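You operate a simulated robot arm through the tools that you are given. There is no shell and no other tool.

Carry out the task below with a simulated robot arm. There is one attempt and no reset: what you move stays moved.

JOB
Flatten the brown book's warped cover under the oak board and the big iron weight.
Fine: twenty seconds; then weight and board back where they were. Set down upright: big iron weight.

It is judged by the outcome, as a careful person would: the job done as asked, and still so three seconds after it is handed in. It fails if anything else is knocked over, pushed out of place, dropped, spilled or broken. A push-on lid holds only when it is set on centred and level and pressed home; a screw cap is set on level and turned clockwise until tight.

ROBOT AND FRAMES
A 7-joint arm with a two-finger parallel gripper, fixed in place. Base frame: the origin is on the floor under the middle of its stand, x ahead of it, y to its left, z up. Units: cm, degrees, N and s.
With the tool pointing down near the work surface it reaches from about 20 to 68 cm from the base axis. Its first joint turns from -66.0 to 66.0 degrees. Payload 2.4 kg.
The tool frame sits at the grasp point between the pads (the TCP): z along the fingers, y along the line on which they close. The tips reach 3 cm beyond it. Largest opening 9.4 cm; finger width 2.8, thickness 1; the body of the gripper, 5 by 9.6 cm, starts 5.5 cm behind the TCP.
Orientation is that of the tool frame in the base frame, as a unit quaternion [w, x, y, z]. With the fingers straight down and closing along the base's y, the tool's x points along the base's -x, its y along +y and its z along -z.

CONTROLS
- The arm moves only by the tool move_arm. Its argument "targets" is a list of rows, each a list of 7 numbers: the turn, a rotation vector about the tool's x, y, z in units of 8 degrees (1.0 is 8 degrees), then the shift along the tool's x, y, z in units of 30 mm (1.0 is 30 mm), then the closure in counts, from 0 (fully open) to 255 (shut). In form: [[wx, wy, wz, dx, dy, dz, grip], ...]. A call has 1 to 20 rows; each row shifts and turns the commanded pose from where the row before left it, along the tool's axes as they then stand. A call with a number of a shift or a turn outside -1 to 1 is refused whole. A row lasts 0.2 s, in which the tool goes at most 5 cm and 8.6 degrees; a call with a longer step from one row to the next is refused whole, and so is a gripper value outside its range. A pose out of reach is approached as far as the arm can. The call stops where the force on the tool passes 90 N (or 10 N more than at its start, if that is more) or the arm is blocked; 0.2 s more then pass. Each finger travels about 15.3 cm/s and halts on what it meets, pressing with about 40 N; the grip force reading is that of the motor and also rises with nothing between the fingers. The clock runs only during rows and for 0.2 s after the last one: add rows that do not move to give the fingers time. It gives the time, the measured TCP pose, the force on the tool (base axes), the opening and the grip force at its end, in the units of the frame above (readings bear some noise), with the torque about the TCP (base axes, N m) and any sound that the robot's microphone picked up.
- Cameras (640 x 400 px; columns grow to the right, rows downward): "scene" is fixed at [3.8, 47.53, 144.17]; the picture's right is [-0.75, -0.66, 0.00], its down [-0.39, 0.44, -0.81] and it looks along [0.53, -0.61, -0.59] (base axes); focal length 329 px, centre (320, 200). "wrist" rides on the gripper at [7.6, 1.4, -10.2] in the tool frame; the picture's right is [-0.18, 0.98, 0.00], its down [-0.75, -0.14, -0.64] and it looks along [-0.63, -0.12, 0.77] (tool axes); focal length 243 px, centre (320, 200). There is no depth. A picture from a camera that has moved, and an enlarged one, comes with that camera's place and axes in the base frame and with its lens.
- camera(camera): a new picture of that camera. The clock stands still meanwhile.
- zoom(camera, box): a new picture of the part [left, top, right, bottom] of that camera's present view, enlarged. The clock stands still meanwhile.
- close_job(): hands the job in; it is judged then, once.

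Nothing tells you positions but the pictures and the camera data. Unless the task says otherwise, let go and move clear before handing in.

The tools are called by a JSON object that holds its "api" and its "payload". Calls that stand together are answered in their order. move_arm: Moves the arm, as the interface text tells. Its arguments: {"type":"object","properties":{"targets":{"type":"array","items":{"type":"array","items":{"type":"number"}}}},"required":["targets"]} The other tools are called the same way: camera (camera) takes a picture; zoom (camera, box) takes an enlarged picture of a part of a camera's view; close_job () hands the job in.

At the start:

```text
time_s: 0.0
eef_pos: [39.49, 3.07, 106.1]
orientation: [0.0, 0.0, 1.0, 0.001]
contact_force: [-0.2, 0.5, -0.5]
torque: [0.0, -0.01, -0.03]
gripper_width: 9.42
grasp_force: 0.1
```

scene: 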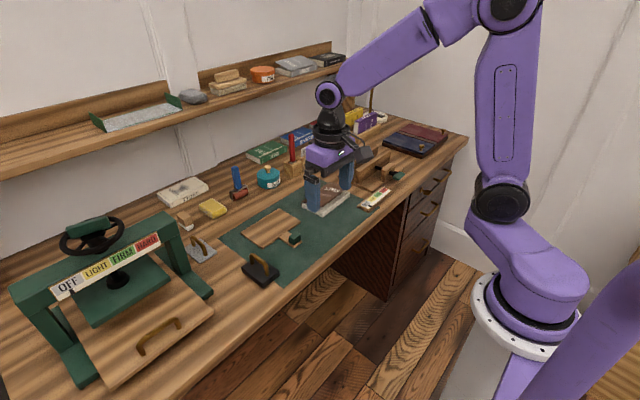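
wrist: 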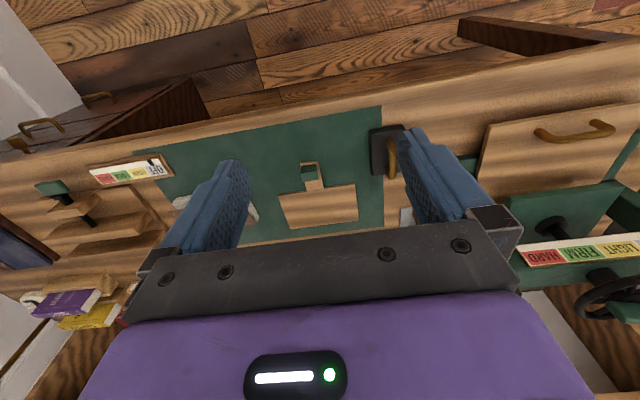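

I see a workbench with a cutting mat, a press, weights, a small board and books. I'll zoom in on several areas first to identify the brown book, the oak board and the big iron weight.

{"api": "zoom", "payload": {"camera": "scene", "box": [220, 160, 420, 290]}}

{"api": "zoom", "payload": {"camera": "scene", "box": [140, 160, 340, 290]}}

{"api": "zoom", "payload": {"camera": "scene", "box": [330, 90, 480, 190]}}

{"api": "zoom", "payload": {"camera": "scene", "box": [0, 200, 240, 390]}}

{"api": "zoom", "payload": {"camera": "wrist", "box": [160, 100, 480, 260]}}

```text
3.08 times, centred on (320, 225) of scene
camera zoom: at [3.8, 47.53, 144.17], right [-0.75, -0.66, 0.0], down [-0.39, 0.44, -0.81], along [0.53, -0.61, -0.59], focal length 1012 px, centre (320, 123)
```

zoom: 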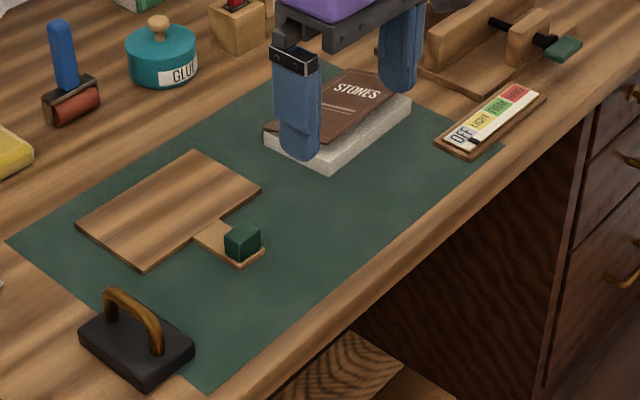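

```text
3.08 times, centred on (240, 225) of scene
camera zoom: at [3.8, 47.53, 144.17], right [-0.75, -0.66, 0.0], down [-0.39, 0.44, -0.81], along [0.53, -0.61, -0.59], focal length 1012 px, centre (566, 123)
```

zoom: 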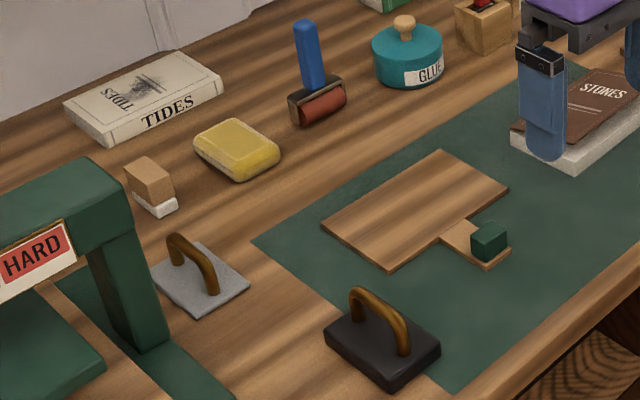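

```text
4.00 times, centred on (405, 140) of scene
camera zoom: at [3.8, 47.53, 144.17], right [-0.75, -0.66, 0.0], down [-0.39, 0.44, -0.81], along [0.53, -0.61, -0.59], focal length 1315 px, centre (-20, 440)
```

zoom: 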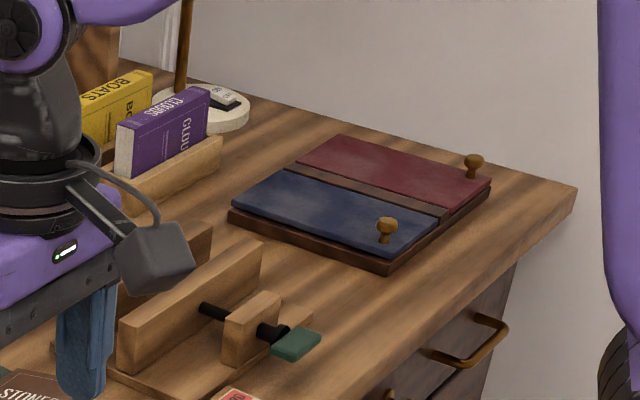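

```text
2.11 times, centred on (120, 295) of scene
camera zoom: at [3.8, 47.53, 144.17], right [-0.75, -0.66, 0.0], down [-0.39, 0.44, -0.81], along [0.53, -0.61, -0.59], focal length 692 px, centre (741, 0)
```

zoom: 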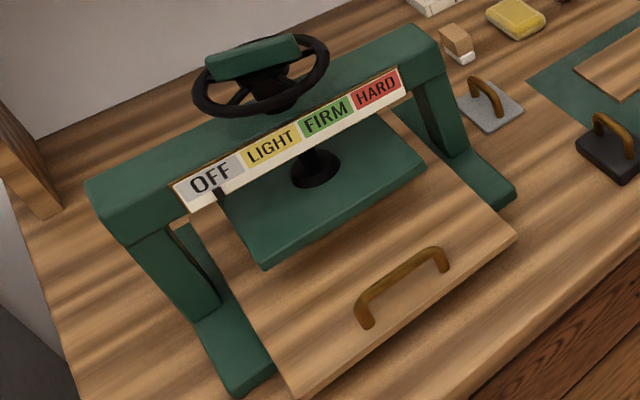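

```text
2.00 times, centred on (320, 180) of wrist
camera zoom: at [31.77, 4.69, 116.44], right [0.18, 0.98, 0.0], down [0.75, -0.14, 0.64], along [0.63, -0.12, -0.77], focal length 485 px, centre (320, 240)
```

zoom: 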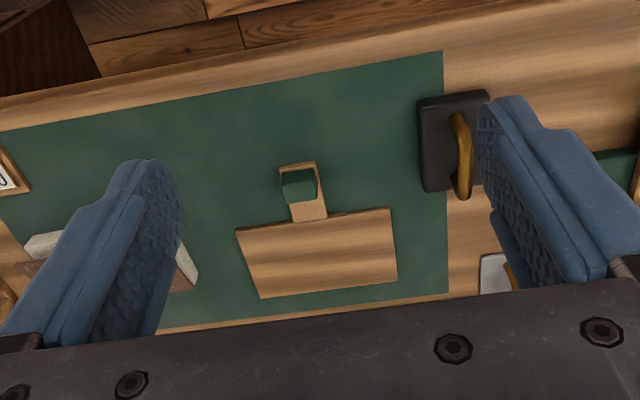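

The brown book is STONES, on the mat roughly at (63,-24). The oak board with the green block lies at about (67,-2), and the black iron weight at about (55,12). I'll move the arm so the wrist camera looks at the book.

{"api": "move_arm", "payload": {"targets": [[0, 0, 0, 0, -1, 0, 0], [0, 0, 0, 0, -1, 0, 0], [0, 0, 0, 0, -1, 0, 0], [0, 0, 0, 0, -1, 0, 0], [0, 0, 0, 0, -1, 0, 0], [0, 0, 0, 0, -1, 0, 0], [0, 0, 0, 0, -1, 0, 0], [0, 0, 0, 0, -1, 0, 0], [0, 0, 0, 0, -1, 0, 0], [0, 0, 0, 0, 0, 0, 0]]}}

{"api": "camera", "payload": {"camera": "wrist"}}

{"api": "camera", "payload": {"camera": "scene"}}

```text
time_s: 2.2
eef_pos: [39.4, -23.75, 106.33]
orientation: [0.001, -0.001, 1.0, 0.0]
contact_force: [-1.3, 0.8, 1.1]
torque: [-0.01, 0.02, 0.01]
gripper_width: 9.4
grasp_force: 0.0
```

```text
taken
camera wrist: at [31.77, -22.25, 116.56], right [0.18, 0.98, 0.0], down [0.75, -0.14, 0.64], along [0.63, -0.12, -0.77], focal length 243 px, centre (320, 200)
```

wrist: 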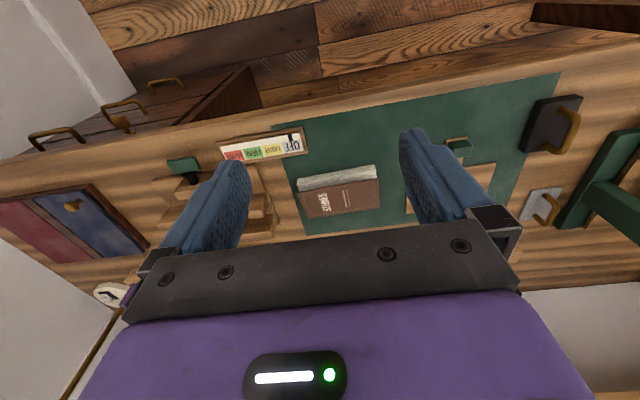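

```text
taken
```

scene: 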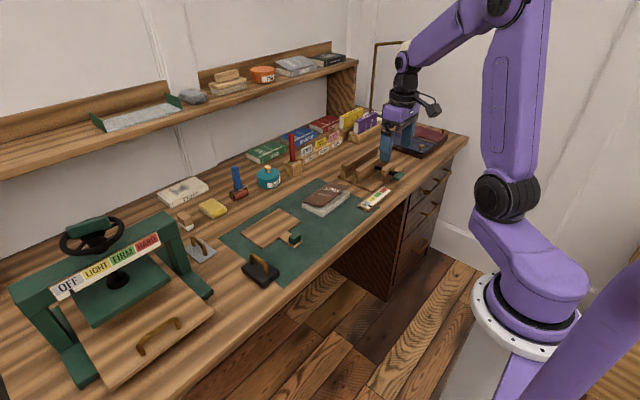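

{"api": "zoom", "payload": {"camera": "scene", "box": [280, 165, 400, 240]}}

{"api": "zoom", "payload": {"camera": "wrist", "box": [240, 120, 440, 245]}}

{"api": "zoom", "payload": {"camera": "scene", "box": [210, 200, 330, 290]}}

{"api": "zoom", "payload": {"camera": "scene", "box": [230, 240, 290, 290]}}

{"api": "zoom", "payload": {"camera": "scene", "box": [160, 30, 360, 130]}}

```text
5.33 times, centred on (340, 202) of scene
camera zoom: at [3.81, 47.52, 144.17], right [-0.75, -0.66, 0.0], down [-0.39, 0.44, -0.81], along [0.53, -0.61, -0.59], focal length 1754 px, centre (213, 187)
```

zoom: 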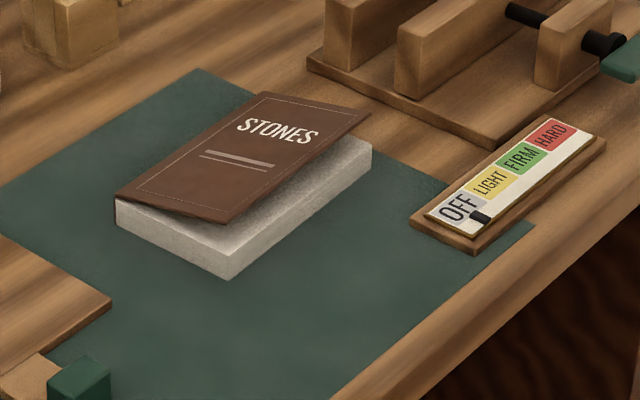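

```text
3.20 times, centred on (340, 182) of wrist
camera zoom: at [31.77, -22.25, 116.56], right [0.18, 0.98, 0.0], down [0.75, -0.14, 0.64], along [0.63, -0.12, -0.77], focal length 776 px, centre (256, 256)
```

zoom: 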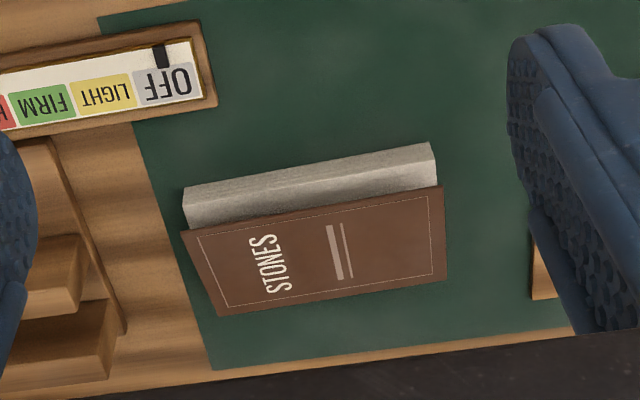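

```text
4.44 times, centred on (270, 245) of scene
camera zoom: at [3.81, 47.52, 144.17], right [-0.75, -0.66, 0.0], down [-0.39, 0.44, -0.81], along [0.53, -0.61, -0.59], focal length 1462 px, centre (542, 0)
```

zoom: 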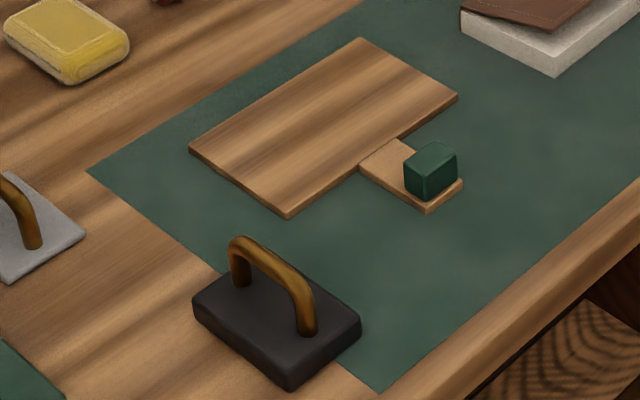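

```text
8.00 times, centred on (260, 265) of scene
camera zoom: at [3.81, 47.52, 144.17], right [-0.75, -0.66, 0.0], down [-0.39, 0.44, -0.81], along [0.53, -0.61, -0.59], focal length 2631 px, centre (800, -320)
```

zoom: 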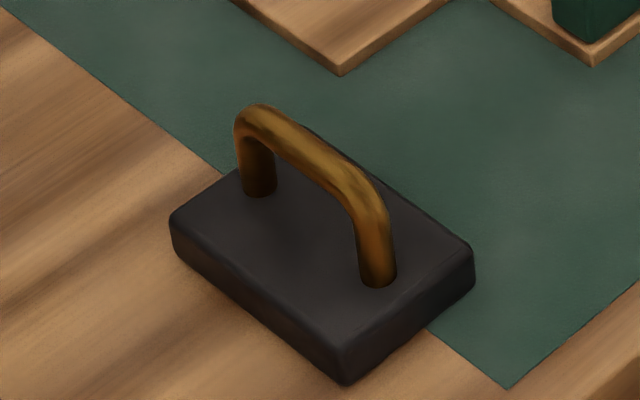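

```text
3.20 times, centred on (260, 80) of scene
camera zoom: at [3.81, 47.52, 144.17], right [-0.75, -0.66, 0.0], down [-0.39, 0.44, -0.81], along [0.53, -0.61, -0.59], focal length 1052 px, centre (512, 584)
```

zoom: 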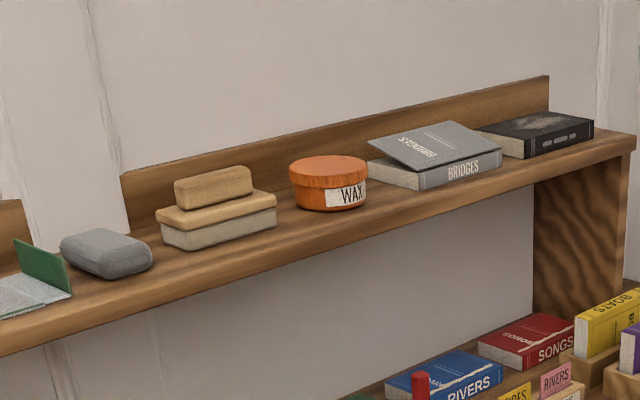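

The cover is hinged on the far side and lifted on the robot's side. The board's green block handle is near (57,-2.7) and the black weight near (56,12.3), with its handle running along x. I'll move above the board handle for a closer look.

{"api": "move_arm", "payload": {"targets": [[0, 0, 0, -0.742, 0.876, 0.47, 0], [0, 0, 0, -0.742, 0.876, 0.47, 0], [0, 0, 0, -0.742, 0.876, 0.47, 0], [0, 0, 0, -0.742, 0.876, 0.47, 0], [0, 0, 0, -0.742, 0.876, 0.47, 0], [0, 0, 0, -0.742, 0.876, 0.47, 0], [0, 0, 0, -0.742, 0.876, 0.47, 0], [0, 0, 0, -0.742, 0.876, 0.47, 0], [0, 0, 0, 0, 0, 0, 0], [0, 0, 0, 0, 0, 0, 0]]}}

{"api": "camera", "payload": {"camera": "wrist"}}

{"api": "zoom", "payload": {"camera": "wrist", "box": [240, 100, 400, 200]}}

```text
time_s: 4.4
eef_pos: [57.2, -2.79, 95.08]
orientation: [0.0, 0.0, 1.0, 0.0]
contact_force: [-0.4, -0.1, -0.9]
torque: [-0.03, -0.03, 0.0]
gripper_width: 9.44
grasp_force: 0.0
```

```text
taken
camera wrist: at [49.58, -1.34, 105.36], right [0.18, 0.98, 0.0], down [0.75, -0.14, 0.64], along [0.63, -0.12, -0.77], focal length 243 px, centre (320, 200)
```

wrist: 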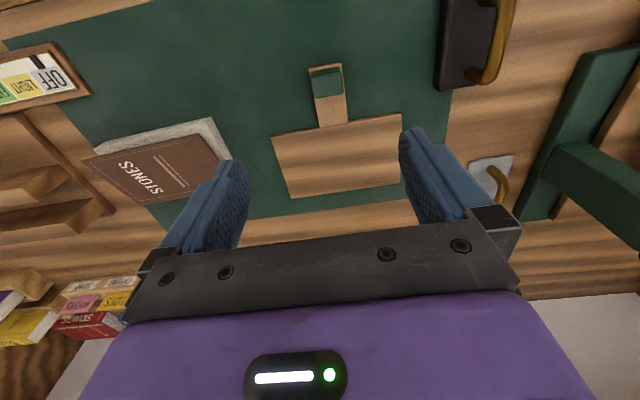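

```text
4.00 times, centred on (320, 150) of wrist
camera zoom: at [49.58, -1.34, 105.36], right [0.18, 0.98, 0.0], down [0.75, -0.14, 0.64], along [0.63, -0.12, -0.77], focal length 970 px, centre (320, 400)
```

zoom: 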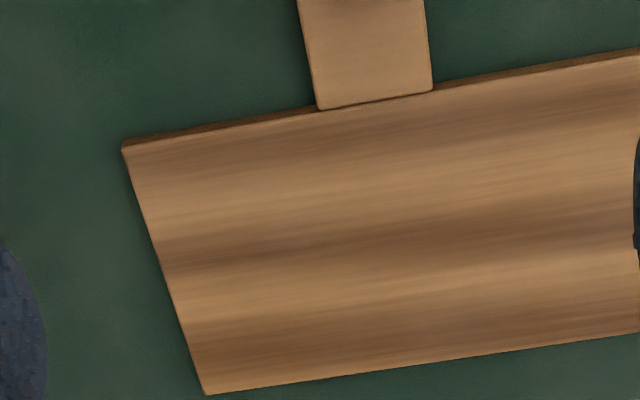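

{"api": "zoom", "payload": {"camera": "wrist", "box": [290, 50, 370, 130]}}

{"api": "zoom", "payload": {"camera": "wrist", "box": [420, 0, 540, 100]}}

{"api": "zoom", "payload": {"camera": "wrist", "box": [60, 90, 240, 220]}}

```text
5.00 times, centred on (330, 90) of wrist
camera zoom: at [49.58, -1.34, 105.36], right [0.18, 0.98, 0.0], down [0.75, -0.14, 0.64], along [0.63, -0.12, -0.77], focal length 1213 px, centre (270, 750)
```

zoom: 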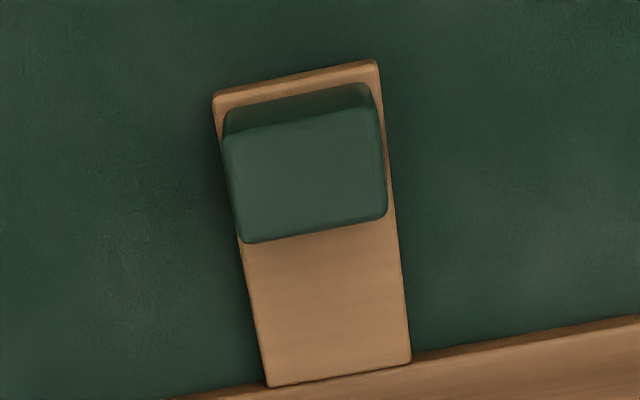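

```text
4.00 times, centred on (480, 50) of wrist
camera zoom: at [49.58, -1.34, 105.36], right [0.18, 0.98, 0.0], down [0.75, -0.14, 0.64], along [0.63, -0.12, -0.77], focal length 970 px, centre (-320, 800)
```

zoom: 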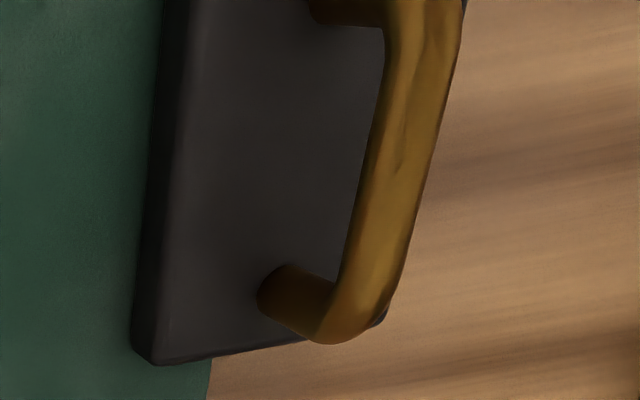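

```text
3.08 times, centred on (150, 155) of wrist
camera zoom: at [49.58, -1.34, 105.36], right [0.18, 0.98, 0.0], down [0.75, -0.14, 0.64], along [0.63, -0.12, -0.77], focal length 746 px, centre (843, 338)
```

zoom: 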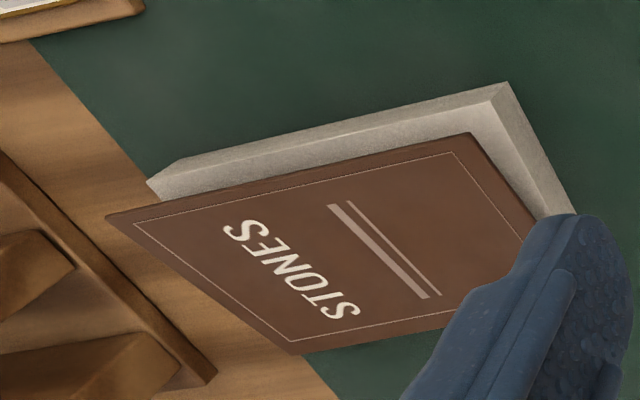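

The block is about 3.2 cm wide, centred near (56.6,-1.87), with its top near z 78.5; the bench is at about z 75. I'll come down above it and check the alignment.

{"api": "move_arm", "payload": {"targets": [[0, 0, 0, 0.2, 0.307, 0.8, 0], [0, 0, 0, 0, 0, 0.9, 0], [0, 0, 0, 0, 0, 0.9, 0], [0, 0, 0, 0, 0, 0.9, 0], [0, 0, 0, 0, 0, 0.85, 0], [0, 0, 0, 0, 0, 0, 0], [0, 0, 0, 0, 0, 0, 0]]}}

{"api": "camera", "payload": {"camera": "wrist"}}

{"api": "zoom", "payload": {"camera": "scene", "box": [240, 170, 340, 260]}}

```text
time_s: 6.0
eef_pos: [56.65, -1.92, 81.83]
orientation: [0.0, 0.0, 1.0, -0.001]
contact_force: [-0.3, 0.2, 0.7]
torque: [0.03, -0.02, 0.0]
gripper_width: 9.4
grasp_force: 0.0
```

```text
taken
camera wrist: at [49.1, -0.45, 91.99], right [0.18, 0.98, 0.0], down [0.75, -0.14, 0.64], along [0.63, -0.12, -0.77], focal length 243 px, centre (320, 200)
```

wrist: 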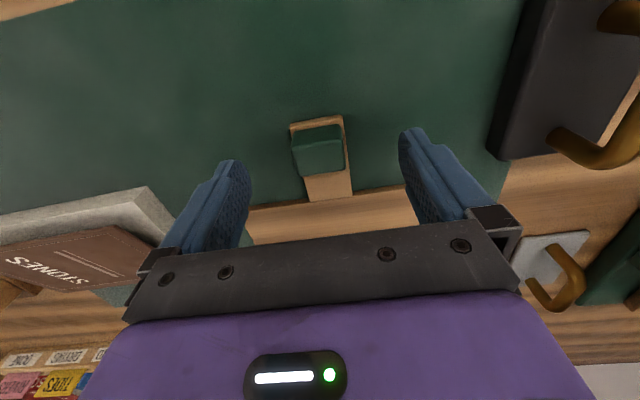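

```text
4.44 times, centred on (290, 215) of scene
camera zoom: at [3.8, 47.53, 144.17], right [-0.75, -0.66, 0.0], down [-0.39, 0.44, -0.81], along [0.53, -0.61, -0.59], focal length 1462 px, centre (453, 133)
```

zoom: 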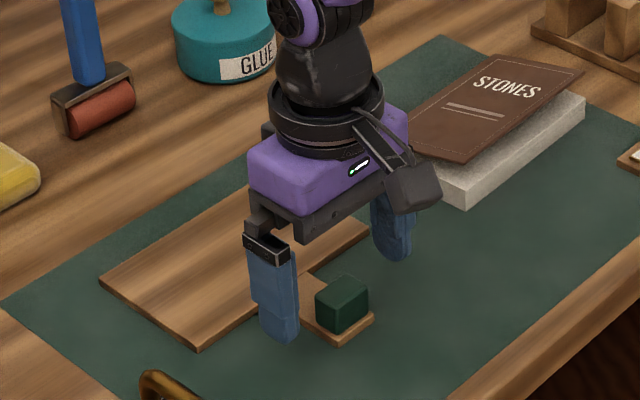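

{"api": "zoom", "payload": {"camera": "wrist", "box": [270, 100, 370, 210]}}

```text
3.64 times, centred on (320, 155) of wrist
camera zoom: at [49.1, -0.45, 91.99], right [0.18, 0.98, 0.0], down [0.75, -0.14, 0.64], along [0.63, -0.12, -0.77], focal length 882 px, centre (320, 364)
```

zoom: 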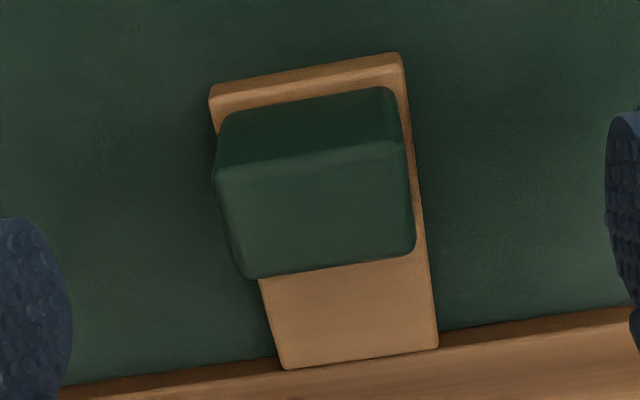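

The block is centred between the fingers. I'll descend to put the tips just above the tab and read the force before closing.

{"api": "move_arm", "payload": {"targets": [[0, 0, 0, 0.03, 0.033, 0.42, 0], [0, 0, 0, 0, 0, 0.42, 0], [0, 0, 0, 0, 0, 0, 0]]}}

{"api": "zoom", "payload": {"camera": "scene", "box": [260, 190, 340, 255]}}

{"api": "zoom", "payload": {"camera": "wrist", "box": [220, 100, 420, 225]}}

```text
time_s: 6.8
eef_pos: [56.73, -1.87, 79.29]
orientation: [-0.001, -0.001, 1.0, 0.001]
contact_force: [0.0, 0.3, 0.3]
torque: [0.02, 0.0, -0.04]
gripper_width: 9.41
grasp_force: 0.1
```

```text
6.15 times, centred on (300, 222) of scene
camera zoom: at [3.8, 47.53, 144.17], right [-0.75, -0.66, 0.0], down [-0.39, 0.44, -0.81], along [0.53, -0.61, -0.59], focal length 2024 px, centre (443, 62)
```

zoom: 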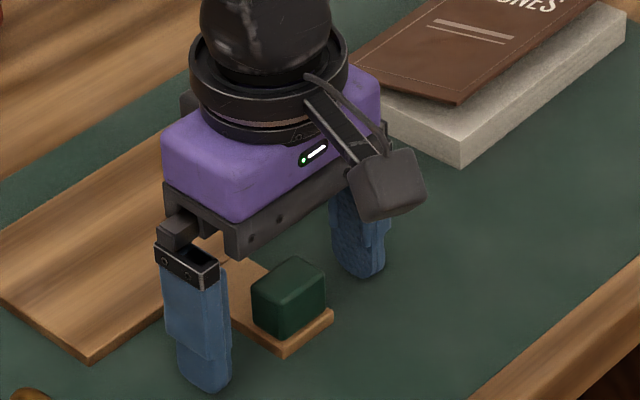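

```text
3.20 times, centred on (320, 162) of wrist
camera zoom: at [49.04, -0.3, 89.56], right [0.18, 0.98, 0.0], down [0.75, -0.14, 0.64], along [0.63, -0.12, -0.77], focal length 776 px, centre (320, 320)
```

zoom: 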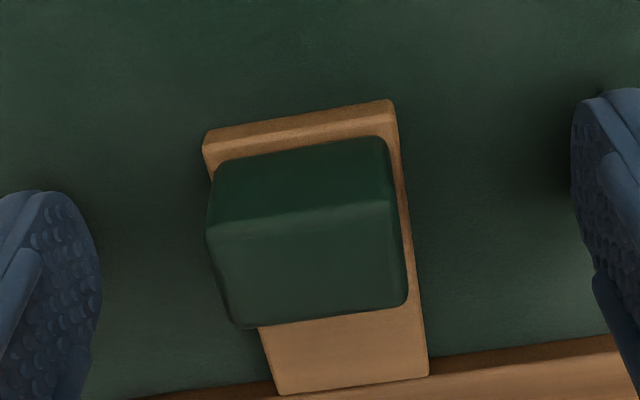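

The tips sit just above the tab with no contact, so I'm closing on the block now.

{"api": "move_arm", "payload": {"targets": [[0, 0, 0, 0.06, 0, 0, 100], [0, 0, 0, 0, 0, 0, 180], [0, 0, 0, 0, 0, 0, 255], [0, 0, 0, 0, 0, 0, 255], [0, 0, 0, 0, 0, 0, 255]]}}

{"api": "zoom", "payload": {"camera": "wrist", "box": [220, 80, 420, 225]}}

{"api": "zoom", "payload": {"camera": "scene", "box": [210, 190, 330, 270]}}

```text
time_s: 8.0
eef_pos: [56.58, -1.76, 79.43]
orientation: [0.0, 0.0, 1.0, 0.0]
contact_force: [1.4, -0.1, 0.4]
torque: [0.17, -0.28, -0.15]
gripper_width: 3.55
grasp_force: 40.2
```

```text
2.76 times, centred on (320, 152) of wrist
camera zoom: at [48.84, -0.31, 89.61], right [0.18, 0.98, 0.0], down [0.75, -0.14, 0.64], along [0.63, -0.12, -0.77], focal length 669 px, centre (320, 331)
```

zoom: 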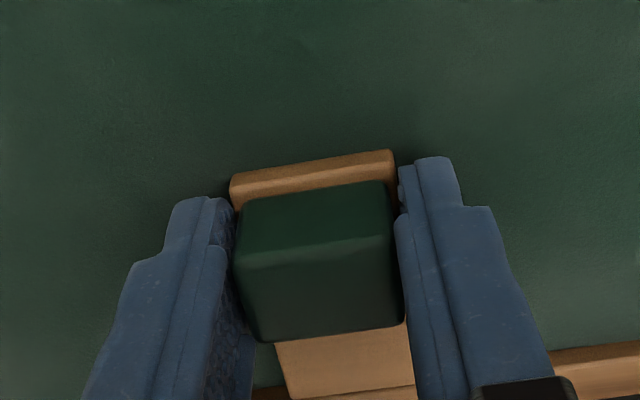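

```text
5.00 times, centred on (270, 230) of scene
camera zoom: at [3.8, 47.52, 144.17], right [-0.75, -0.66, 0.0], down [-0.39, 0.44, -0.81], along [0.53, -0.61, -0.59], focal length 1644 px, centre (570, 50)
```

zoom: 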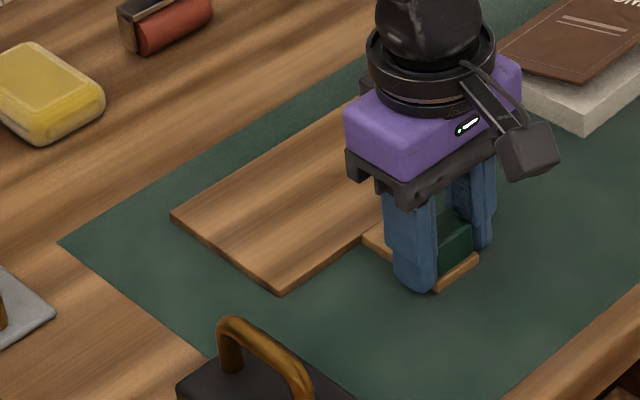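

The opening is 3.55 cm, which matches the tab rather than the block at about 3.15. I'll loosen, rise half a centimetre and re-grip so the pads hold the block itself.

{"api": "move_arm", "payload": {"targets": [[0, 0, 0, 0, 0, 0, 120], [0, 0, 0, 0, 0, 0, 120], [0, 0, 0, 0, 0, -0.17, 120], [0, 0, 0, 0, -0.02, 0, 120], [0, 0, 0, 0, 0, 0, 180], [0, 0, 0, 0, 0, 0, 255], [0, 0, 0, 0, 0, 0, 255], [0, 0, 0, 0, 0, 0, 255]]}}

{"api": "zoom", "payload": {"camera": "wrist", "box": [220, 80, 420, 225]}}

{"api": "zoom", "payload": {"camera": "scene", "box": [260, 190, 340, 255]}}

```text
time_s: 9.8
eef_pos: [56.48, -1.88, 79.87]
orientation: [0.0, 0.0, 1.0, 0.0]
contact_force: [0.8, -1.1, 0.4]
torque: [-0.02, 0.02, -0.06]
gripper_width: 3.09
grasp_force: 39.9
```

```text
2.76 times, centred on (320, 152) of wrist
camera zoom: at [48.82, -0.29, 90.12], right [0.18, 0.98, 0.0], down [0.75, -0.14, 0.64], along [0.63, -0.12, -0.77], focal length 669 px, centre (320, 331)
```

zoom: 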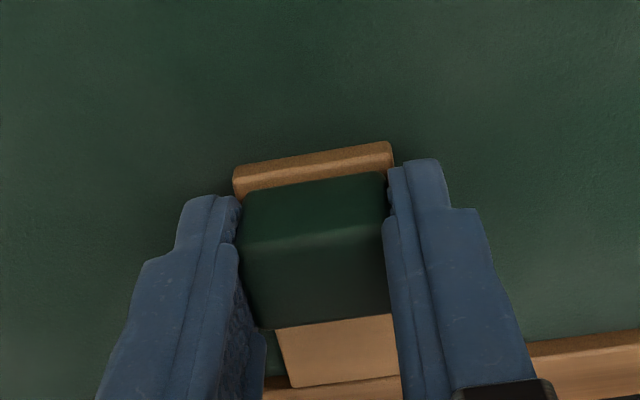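

```text
6.15 times, centred on (300, 222) of scene
camera zoom: at [3.8, 47.52, 144.17], right [-0.75, -0.66, 0.0], down [-0.39, 0.44, -0.81], along [0.53, -0.61, -0.59], focal length 2024 px, centre (443, 62)
```

zoom: 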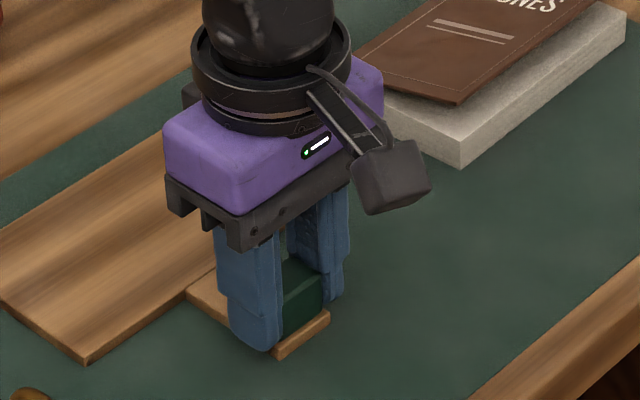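

The opening is now 3.09 cm, so the pads are on the block. I'll lift slowly and check that the board stays level.

{"api": "move_arm", "payload": {"targets": [[0, 0, 0, 0, 0, -0.15, 255], [0, 0, 0, 0, 0, -0.25, 255], [0, 0, 0, 0, 0, -0.4, 255], [0, 0, 0, 0, 0, -0.5, 255], [0, 0, 0, 0, 0, -0.5, 255], [0, 0, 0, 0, 0, 0, 255], [0, 0, 0, 0, 0, 0, 255]]}}

{"api": "camera", "payload": {"camera": "wrist"}}

{"api": "zoom", "payload": {"camera": "scene", "box": [200, 150, 360, 260]}}

```text
time_s: 11.4
eef_pos: [56.33, -1.75, 85.32]
orientation: [0.0, -0.001, 1.0, 0.001]
contact_force: [-0.6, 0.1, -1.7]
torque: [0.03, 0.08, -0.01]
gripper_width: 3.12
grasp_force: 39.9
```

```text
taken
camera wrist: at [48.72, -0.25, 95.51], right [0.18, 0.98, 0.0], down [0.75, -0.14, 0.64], along [0.63, -0.12, -0.77], focal length 243 px, centre (320, 200)
```

wrist: 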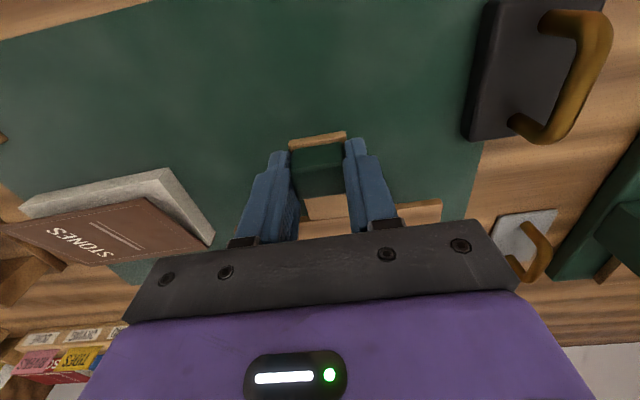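

```text
3.64 times, centred on (280, 205) of scene
camera zoom: at [3.81, 47.53, 144.17], right [-0.75, -0.66, 0.0], down [-0.39, 0.44, -0.81], along [0.53, -0.61, -0.59], focal length 1196 px, centre (466, 182)
```

zoom: 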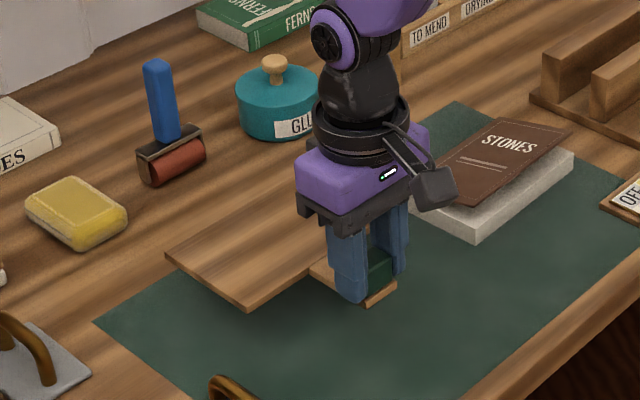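

The board is level and held firmly. I'll raise it clear and carry it over the book, aiming the board's centre at about (62.9,-24.1).

{"api": "move_arm", "payload": {"targets": [[0, 0, 0, 0, 0, -0.9, 255], [0, 0, 0, 0.1, -0.5, -0.1, 255], [0, 0, 0, 0.16, -0.86, 0, 255], [0, 0, 0, 0.16, -0.86, 0, 255], [0, 0, 0, 0.16, -0.86, 0, 255], [0, 0, 0, 0.16, -0.86, 0, 255], [0, 0, 0, 0.16, -0.86, 0, 255], [0, 0, 0, 0.16, -0.86, 0, 255], [0, 0, 0, 0.16, -0.86, 0, 255], [0, 0, 0, 0.157, -0.863, 0, 255], [0, 0, 0, 0, 0, 0, 255], [0, 0, 0, 0, 0, 0, 255]]}}

{"api": "camera", "payload": {"camera": "wrist"}}

{"api": "zoom", "payload": {"camera": "scene", "box": [270, 140, 400, 230]}}

```text
time_s: 14.0
eef_pos: [52.22, -24.02, 88.3]
orientation: [0.001, -0.001, 1.0, 0.0]
contact_force: [0.1, -0.6, -1.4]
torque: [-0.02, 0.08, 0.02]
gripper_width: 3.1
grasp_force: 40.3
```

```text
taken
camera wrist: at [44.48, -22.39, 98.48], right [0.18, 0.98, 0.0], down [0.75, -0.14, 0.64], along [0.63, -0.12, -0.77], focal length 243 px, centre (320, 200)
```

wrist: 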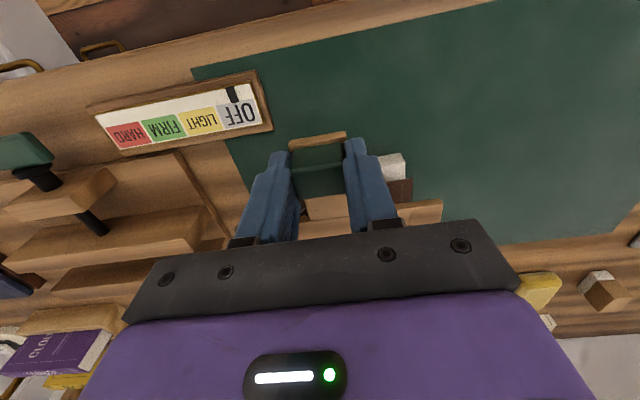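

```text
4.44 times, centred on (335, 185) of scene
camera zoom: at [3.81, 47.52, 144.17], right [-0.75, -0.66, 0.0], down [-0.39, 0.44, -0.81], along [0.53, -0.61, -0.59], focal length 1462 px, centre (253, 267)
```

zoom: 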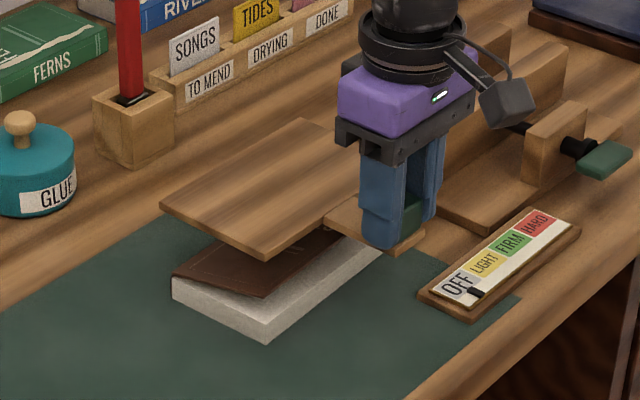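

The board is aligned over the book. I'll lower in stages and watch the force as the board meets the raised cover.

{"api": "move_arm", "payload": {"targets": [[0, 0, 0, 0, 0, 0.4, 255], [0, 0, 0, 0, 0, 0.4, 255], [0, 0, 0, 0, 0, 0.2, 255], [0, 0, 0, 0, 0, 0, 255], [0, 0, 0, 0, 0, 0, 255]]}}

{"api": "zoom", "payload": {"camera": "scene", "box": [290, 160, 370, 220]}}

```text
time_s: 15.2
eef_pos: [52.39, -23.97, 85.17]
orientation: [0.0, 0.0, 1.0, 0.0]
contact_force: [-0.6, -0.3, -0.5]
torque: [0.0, 0.09, -0.02]
gripper_width: 3.07
grasp_force: 40.5
```

```text
6.67 times, centred on (330, 190) of scene
camera zoom: at [3.81, 47.52, 144.17], right [-0.75, -0.66, 0.0], down [-0.39, 0.44, -0.81], along [0.53, -0.61, -0.59], focal length 2192 px, centre (253, 267)
```

zoom: 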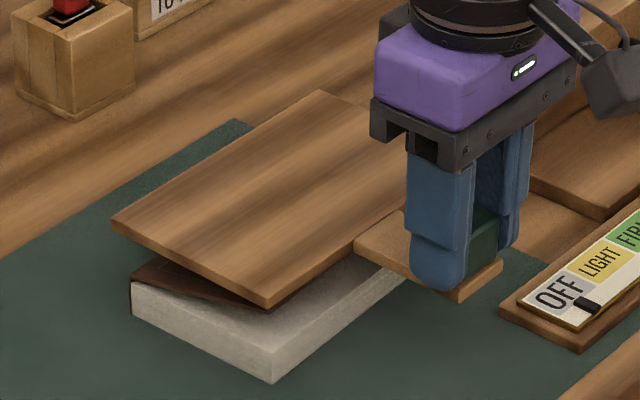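

{"api": "move_arm", "payload": {"targets": [[0, 0, 0, 0, 0, 0.15, 255], [0, 0, 0, 0, 0, 0.15, 255], [0, 0, 0, 0, 0, 0.1, 255], [0, 0, 0, 0, 0, 0, 255]]}}

{"api": "zoom", "payload": {"camera": "scene", "box": [290, 160, 370, 220]}}

```text
time_s: 16.2
eef_pos: [52.35, -24.01, 84.05]
orientation: [0.0, 0.0, 1.0, -0.001]
contact_force: [-0.9, 0.3, -0.9]
torque: [0.0, 0.07, 0.01]
gripper_width: 3.09
grasp_force: 39.9
```

```text
6.67 times, centred on (330, 190) of scene
camera zoom: at [3.81, 47.53, 144.17], right [-0.75, -0.66, 0.0], down [-0.39, 0.44, -0.81], along [0.53, -0.61, -0.59], focal length 2192 px, centre (253, 267)
```

zoom: 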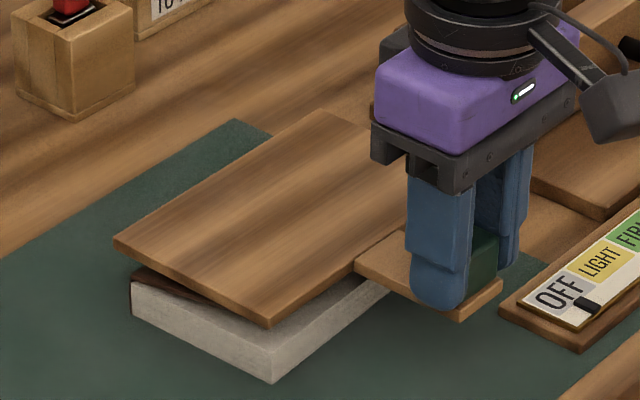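

{"api": "move_arm", "payload": {"targets": [[0, 0, 0, 0, 0, 0.1, 255], [0, 0, 0, 0, 0, 0.1, 255], [0, 0, 0, 0, 0, 0.1, 255], [0, 0, 0, 0, 0, 0, 255]]}}

{"api": "zoom", "payload": {"camera": "scene", "box": [290, 160, 370, 220]}}

```text
time_s: 17.2
eef_pos: [52.34, -23.95, 83.22]
orientation: [0.0, 0.0, 1.0, 0.0]
contact_force: [0.4, -0.1, -0.4]
torque: [-0.04, 0.06, -0.02]
gripper_width: 3.11
grasp_force: 40.2
```

```text
6.67 times, centred on (330, 190) of scene
camera zoom: at [3.8, 47.53, 144.17], right [-0.75, -0.66, 0.0], down [-0.39, 0.44, -0.81], along [0.53, -0.61, -0.59], focal length 2192 px, centre (253, 267)
```

zoom: 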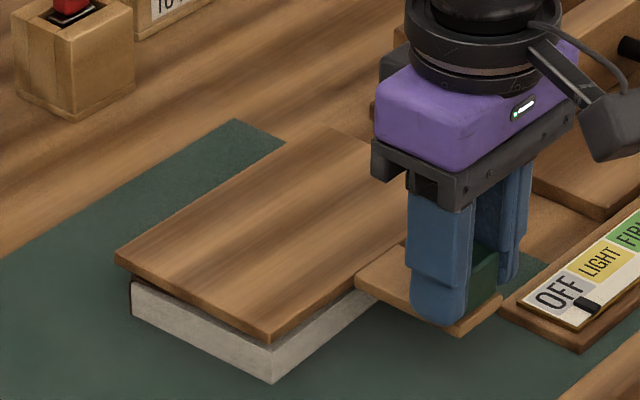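

{"api": "move_arm", "payload": {"targets": [[0, 0, 0, 0, 0, 0.08, 255], [0, 0, 0, 0, 0, 0.08, 255], [0, 0, 0, 0, 0, 0, 255]]}}

{"api": "zoom", "payload": {"camera": "scene", "box": [290, 160, 370, 220]}}

```text
time_s: 18.0
eef_pos: [52.31, -23.93, 82.71]
orientation: [0.0, 0.0, 1.0, 0.0]
contact_force: [1.2, 0.1, 0.1]
torque: [-0.07, 0.01, -0.02]
gripper_width: 3.11
grasp_force: 40.3
```

```text
6.67 times, centred on (330, 190) of scene
camera zoom: at [3.8, 47.53, 144.17], right [-0.75, -0.66, 0.0], down [-0.39, 0.44, -0.81], along [0.53, -0.61, -0.59], focal length 2192 px, centre (253, 267)
```

zoom: 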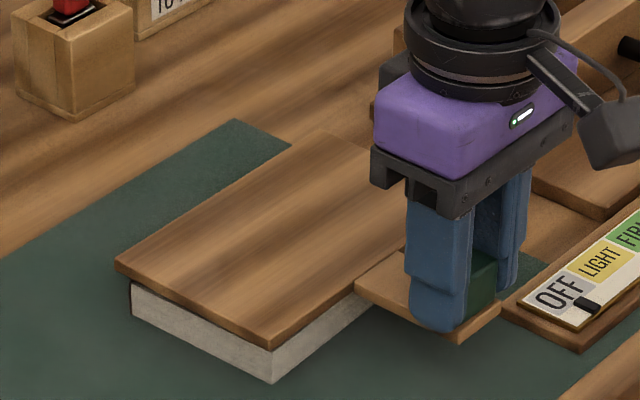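

{"api": "move_arm", "payload": {"targets": [[0, 0, 0, 0, 0, 0.05, 255], [0, 0, 0, 0, 0, 0.05, 255], [0, 0, 0, 0, 0, 0, 255]]}}

{"api": "zoom", "payload": {"camera": "scene", "box": [290, 160, 370, 220]}}

```text
time_s: 18.8
eef_pos: [52.38, -23.93, 82.44]
orientation: [0.002, 0.0, 1.0, 0.0]
contact_force: [-3.1, 0.6, 10.4]
torque: [-0.01, -1.09, 0.01]
gripper_width: 3.09
grasp_force: 39.7
```

```text
6.67 times, centred on (330, 190) of scene
camera zoom: at [3.78, 47.53, 144.17], right [-0.75, -0.66, 0.0], down [-0.39, 0.44, -0.81], along [0.53, -0.61, -0.59], focal length 2192 px, centre (253, 267)
```

zoom: 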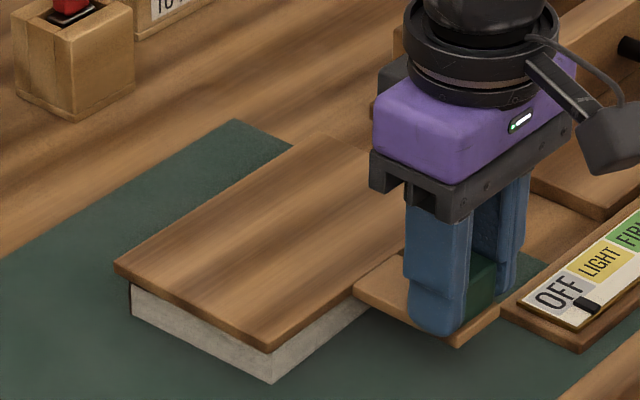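

The board is now flat on the closed book, with about 10 N of contact force. I'll ease off slightly and release, expecting the sprung cover to lift the near edge a little.

{"api": "move_arm", "payload": {"targets": [[0, 0, 0, 0, 0, -0.06, 255], [0, 0, 0, 0, 0, 0, 230], [0, 0, 0, 0, 0, 0, 170], [0, 0, 0, 0, 0, 0, 140], [0, 0, 0, 0, 0, 0, 110], [0, 0, 0, 0, 0, 0, 110], [0, 0, 0, 0, 0, 0, 110]]}}

{"api": "zoom", "payload": {"camera": "scene", "box": [290, 160, 370, 220]}}

{"api": "camera", "payload": {"camera": "wrist"}}

```text
time_s: 20.4
eef_pos: [52.34, -23.96, 82.45]
orientation: [0.001, 0.0, 1.0, 0.0]
contact_force: [-0.1, 0.3, -0.1]
torque: [0.01, 0.02, -0.01]
gripper_width: 5.33
grasp_force: 0.2
```

```text
6.67 times, centred on (330, 190) of scene
camera zoom: at [3.8, 47.53, 144.17], right [-0.75, -0.66, 0.0], down [-0.39, 0.44, -0.81], along [0.53, -0.61, -0.59], focal length 2192 px, centre (253, 267)
```

zoom: 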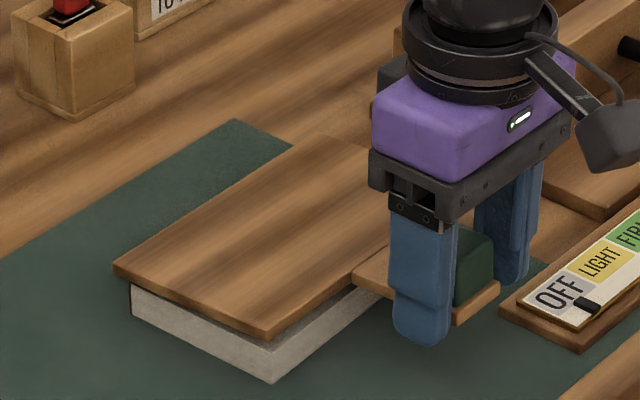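

```text
taken
camera wrist: at [44.68, -22.39, 92.79], right [0.18, 0.98, 0.0], down [0.75, -0.14, 0.64], along [0.63, -0.12, -0.77], focal length 243 px, centre (320, 200)
```

wrist: 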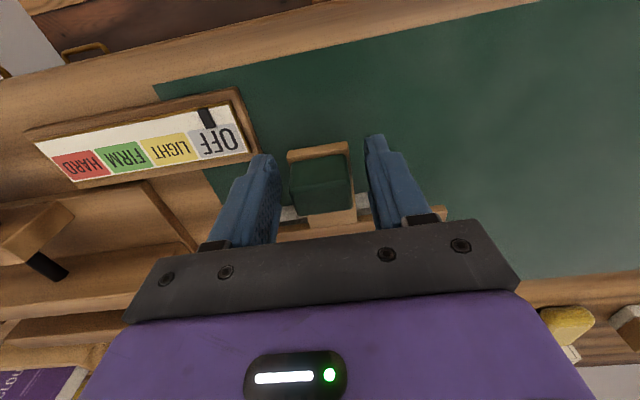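

The board rests on the cover, tilted only slightly. I'll rise straight up and move over the iron weight's handle.

{"api": "move_arm", "payload": {"targets": [[0, 0, 0, 0, 0, -0.4, 110], [0, 0, 0, 0, 0, -0.8, 110], [0, 0, 0, 0, 0, -0.9, 110], [0, 0, 0, 0, 0, -0.9, 60], [0, 0, 0, 0, 0, -0.9, 0], [0, 0, 0, -0.1, 1, 0, 0], [0, 0, 0, -0.1, 1, 0, 0], [0, 0, 0, -0.1, 1, 0, 0], [0, 0, 0, -0.1, 1, 0, 0], [0, 0, 0, -0.1, 1, 0, 0], [0, 0, 0, -0.1, 1, 0, 0], [0, 0, 0, -0.1, 1, 0, 0], [0, 0, 0, -0.1, 1, 0, 0], [0, 0, 0, -0.1, 1, 0, 0], [0, 0, 0, -0.1, 1, 0, 0], [0, 0, 0, -0.1, 1, 0, 0], [0, 0, 0, -0.1, 1, 0, 0], [0, 0, 0, 0, 0, 0, 0], [0, 0, 0, 0, 0, 0, 0]]}}

{"api": "camera", "payload": {"camera": "wrist"}}

{"api": "zoom", "payload": {"camera": "scene", "box": [290, 160, 370, 220]}}

{"api": "zoom", "payload": {"camera": "wrist", "box": [250, 80, 400, 210]}}

```text
time_s: 24.4
eef_pos: [55.9, 12.11, 94.25]
orientation: [0.0, 0.0, 1.0, -0.001]
contact_force: [0.0, 0.0, -0.2]
torque: [-0.02, 0.0, -0.01]
gripper_width: 9.43
grasp_force: 0.1
```

```text
taken
camera wrist: at [48.28, 13.67, 104.47], right [0.18, 0.98, 0.0], down [0.75, -0.14, 0.64], along [0.63, -0.12, -0.77], focal length 243 px, centre (320, 200)
```

wrist: 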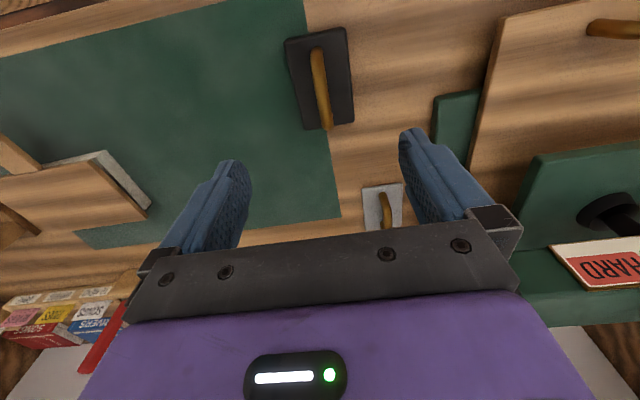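

```text
6.67 times, centred on (330, 190) of scene
camera zoom: at [3.8, 47.53, 144.17], right [-0.75, -0.66, 0.0], down [-0.39, 0.44, -0.81], along [0.53, -0.61, -0.59], focal length 2192 px, centre (253, 267)
```

zoom: 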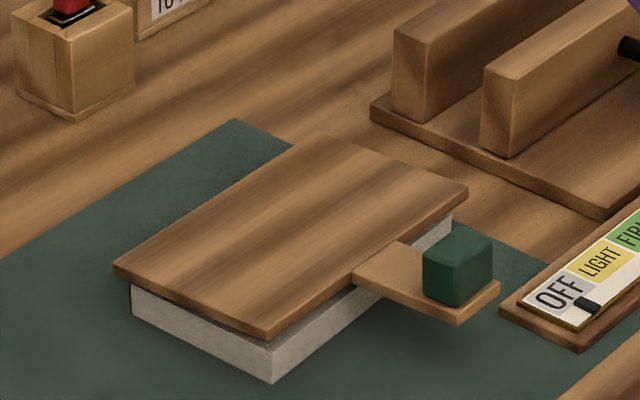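

```text
3.08 times, centred on (325, 145) of wrist
camera zoom: at [48.28, 13.67, 104.47], right [0.18, 0.98, 0.0], down [0.75, -0.14, 0.64], along [0.63, -0.12, -0.77], focal length 746 px, centre (305, 369)
```

zoom: 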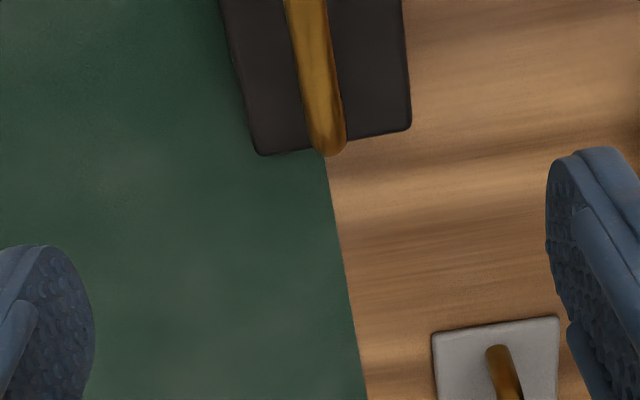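

{"api": "zoom", "payload": {"camera": "wrist", "box": [270, 15, 370, 140]}}

{"api": "zoom", "payload": {"camera": "scene", "box": [220, 235, 300, 295]}}

```text
3.20 times, centred on (320, 78) of wrist
camera zoom: at [48.28, 13.67, 104.47], right [0.18, 0.98, 0.0], down [0.75, -0.14, 0.64], along [0.63, -0.12, -0.77], focal length 776 px, centre (320, 592)
```

zoom: 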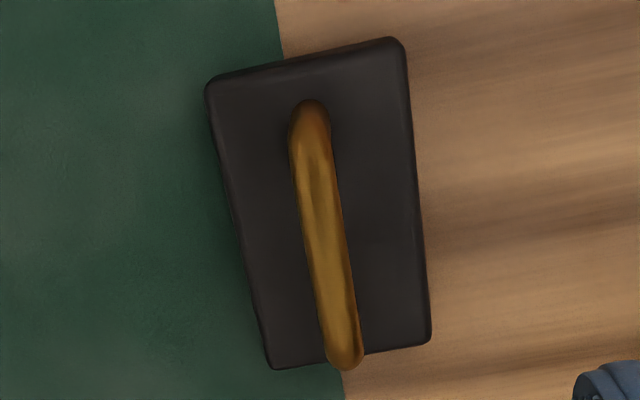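

```text
6.67 times, centred on (260, 265) of scene
camera zoom: at [3.8, 47.53, 144.17], right [-0.75, -0.66, 0.0], down [-0.39, 0.44, -0.81], along [0.53, -0.61, -0.59], focal length 2192 px, centre (720, -233)
```

zoom: 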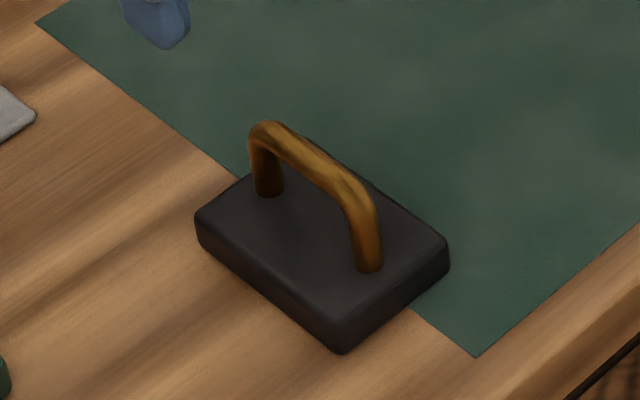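

The weight is centred near (55.3,12.7) with its handle bar along x at y≈12.7 and z≈81.4. I'll descend astride the handle and check.

{"api": "move_arm", "payload": {"targets": [[0, 0, 0, 0.2, 0.21, 0.5, 0], [0, 0, 0, 0, 0, 0.8, 0], [0, 0, 0, 0, 0, 0.9, 0], [0, 0, 0, 0, 0, 0.8, 0], [0, 0, 0, 0, 0, 0.5, 0], [0, 0, 0, 0, 0, 0, 0], [0, 0, 0, 0, 0, 0, 0]]}}

{"api": "camera", "payload": {"camera": "wrist"}}

{"api": "zoom", "payload": {"camera": "scene", "box": [210, 210, 310, 295]}}

```text
time_s: 26.0
eef_pos: [55.2, 12.69, 83.82]
orientation: [0.0, 0.0, 1.0, -0.001]
contact_force: [-0.6, -0.1, -0.5]
torque: [-0.02, -0.02, 0.0]
gripper_width: 9.4
grasp_force: 0.1
```

```text
taken
camera wrist: at [47.57, 14.22, 93.99], right [0.18, 0.98, 0.0], down [0.75, -0.14, 0.64], along [0.63, -0.12, -0.77], focal length 243 px, centre (320, 200)
```

wrist: 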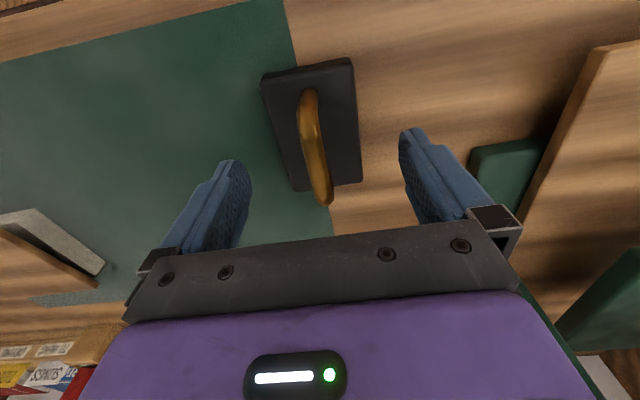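

```text
4.71 times, centred on (260, 252) of scene
camera zoom: at [3.8, 47.53, 144.17], right [-0.75, -0.66, 0.0], down [-0.39, 0.44, -0.81], along [0.53, -0.61, -0.59], focal length 1548 px, centre (602, -47)
```

zoom: 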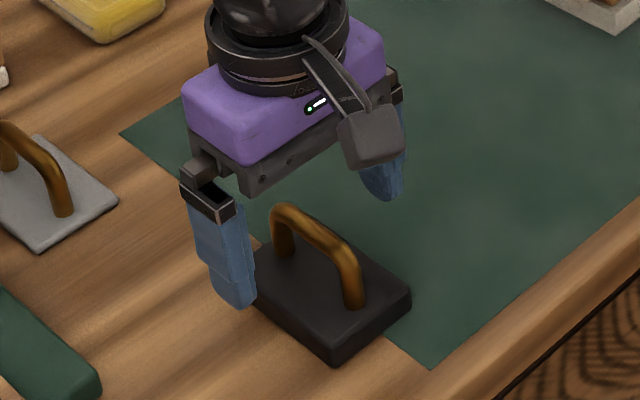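

{"api": "zoom", "payload": {"camera": "wrist", "box": [240, 50, 400, 220]}}

```text
2.35 times, centred on (320, 135) of wrist
camera zoom: at [47.57, 14.22, 93.99], right [0.18, 0.98, 0.0], down [0.75, -0.14, 0.64], along [0.63, -0.12, -0.77], focal length 571 px, centre (320, 353)
```

zoom: 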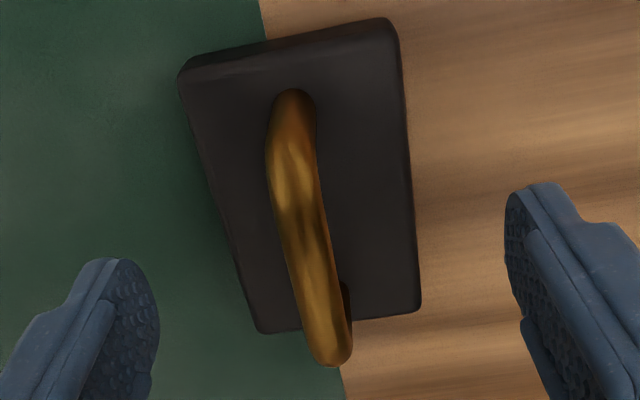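

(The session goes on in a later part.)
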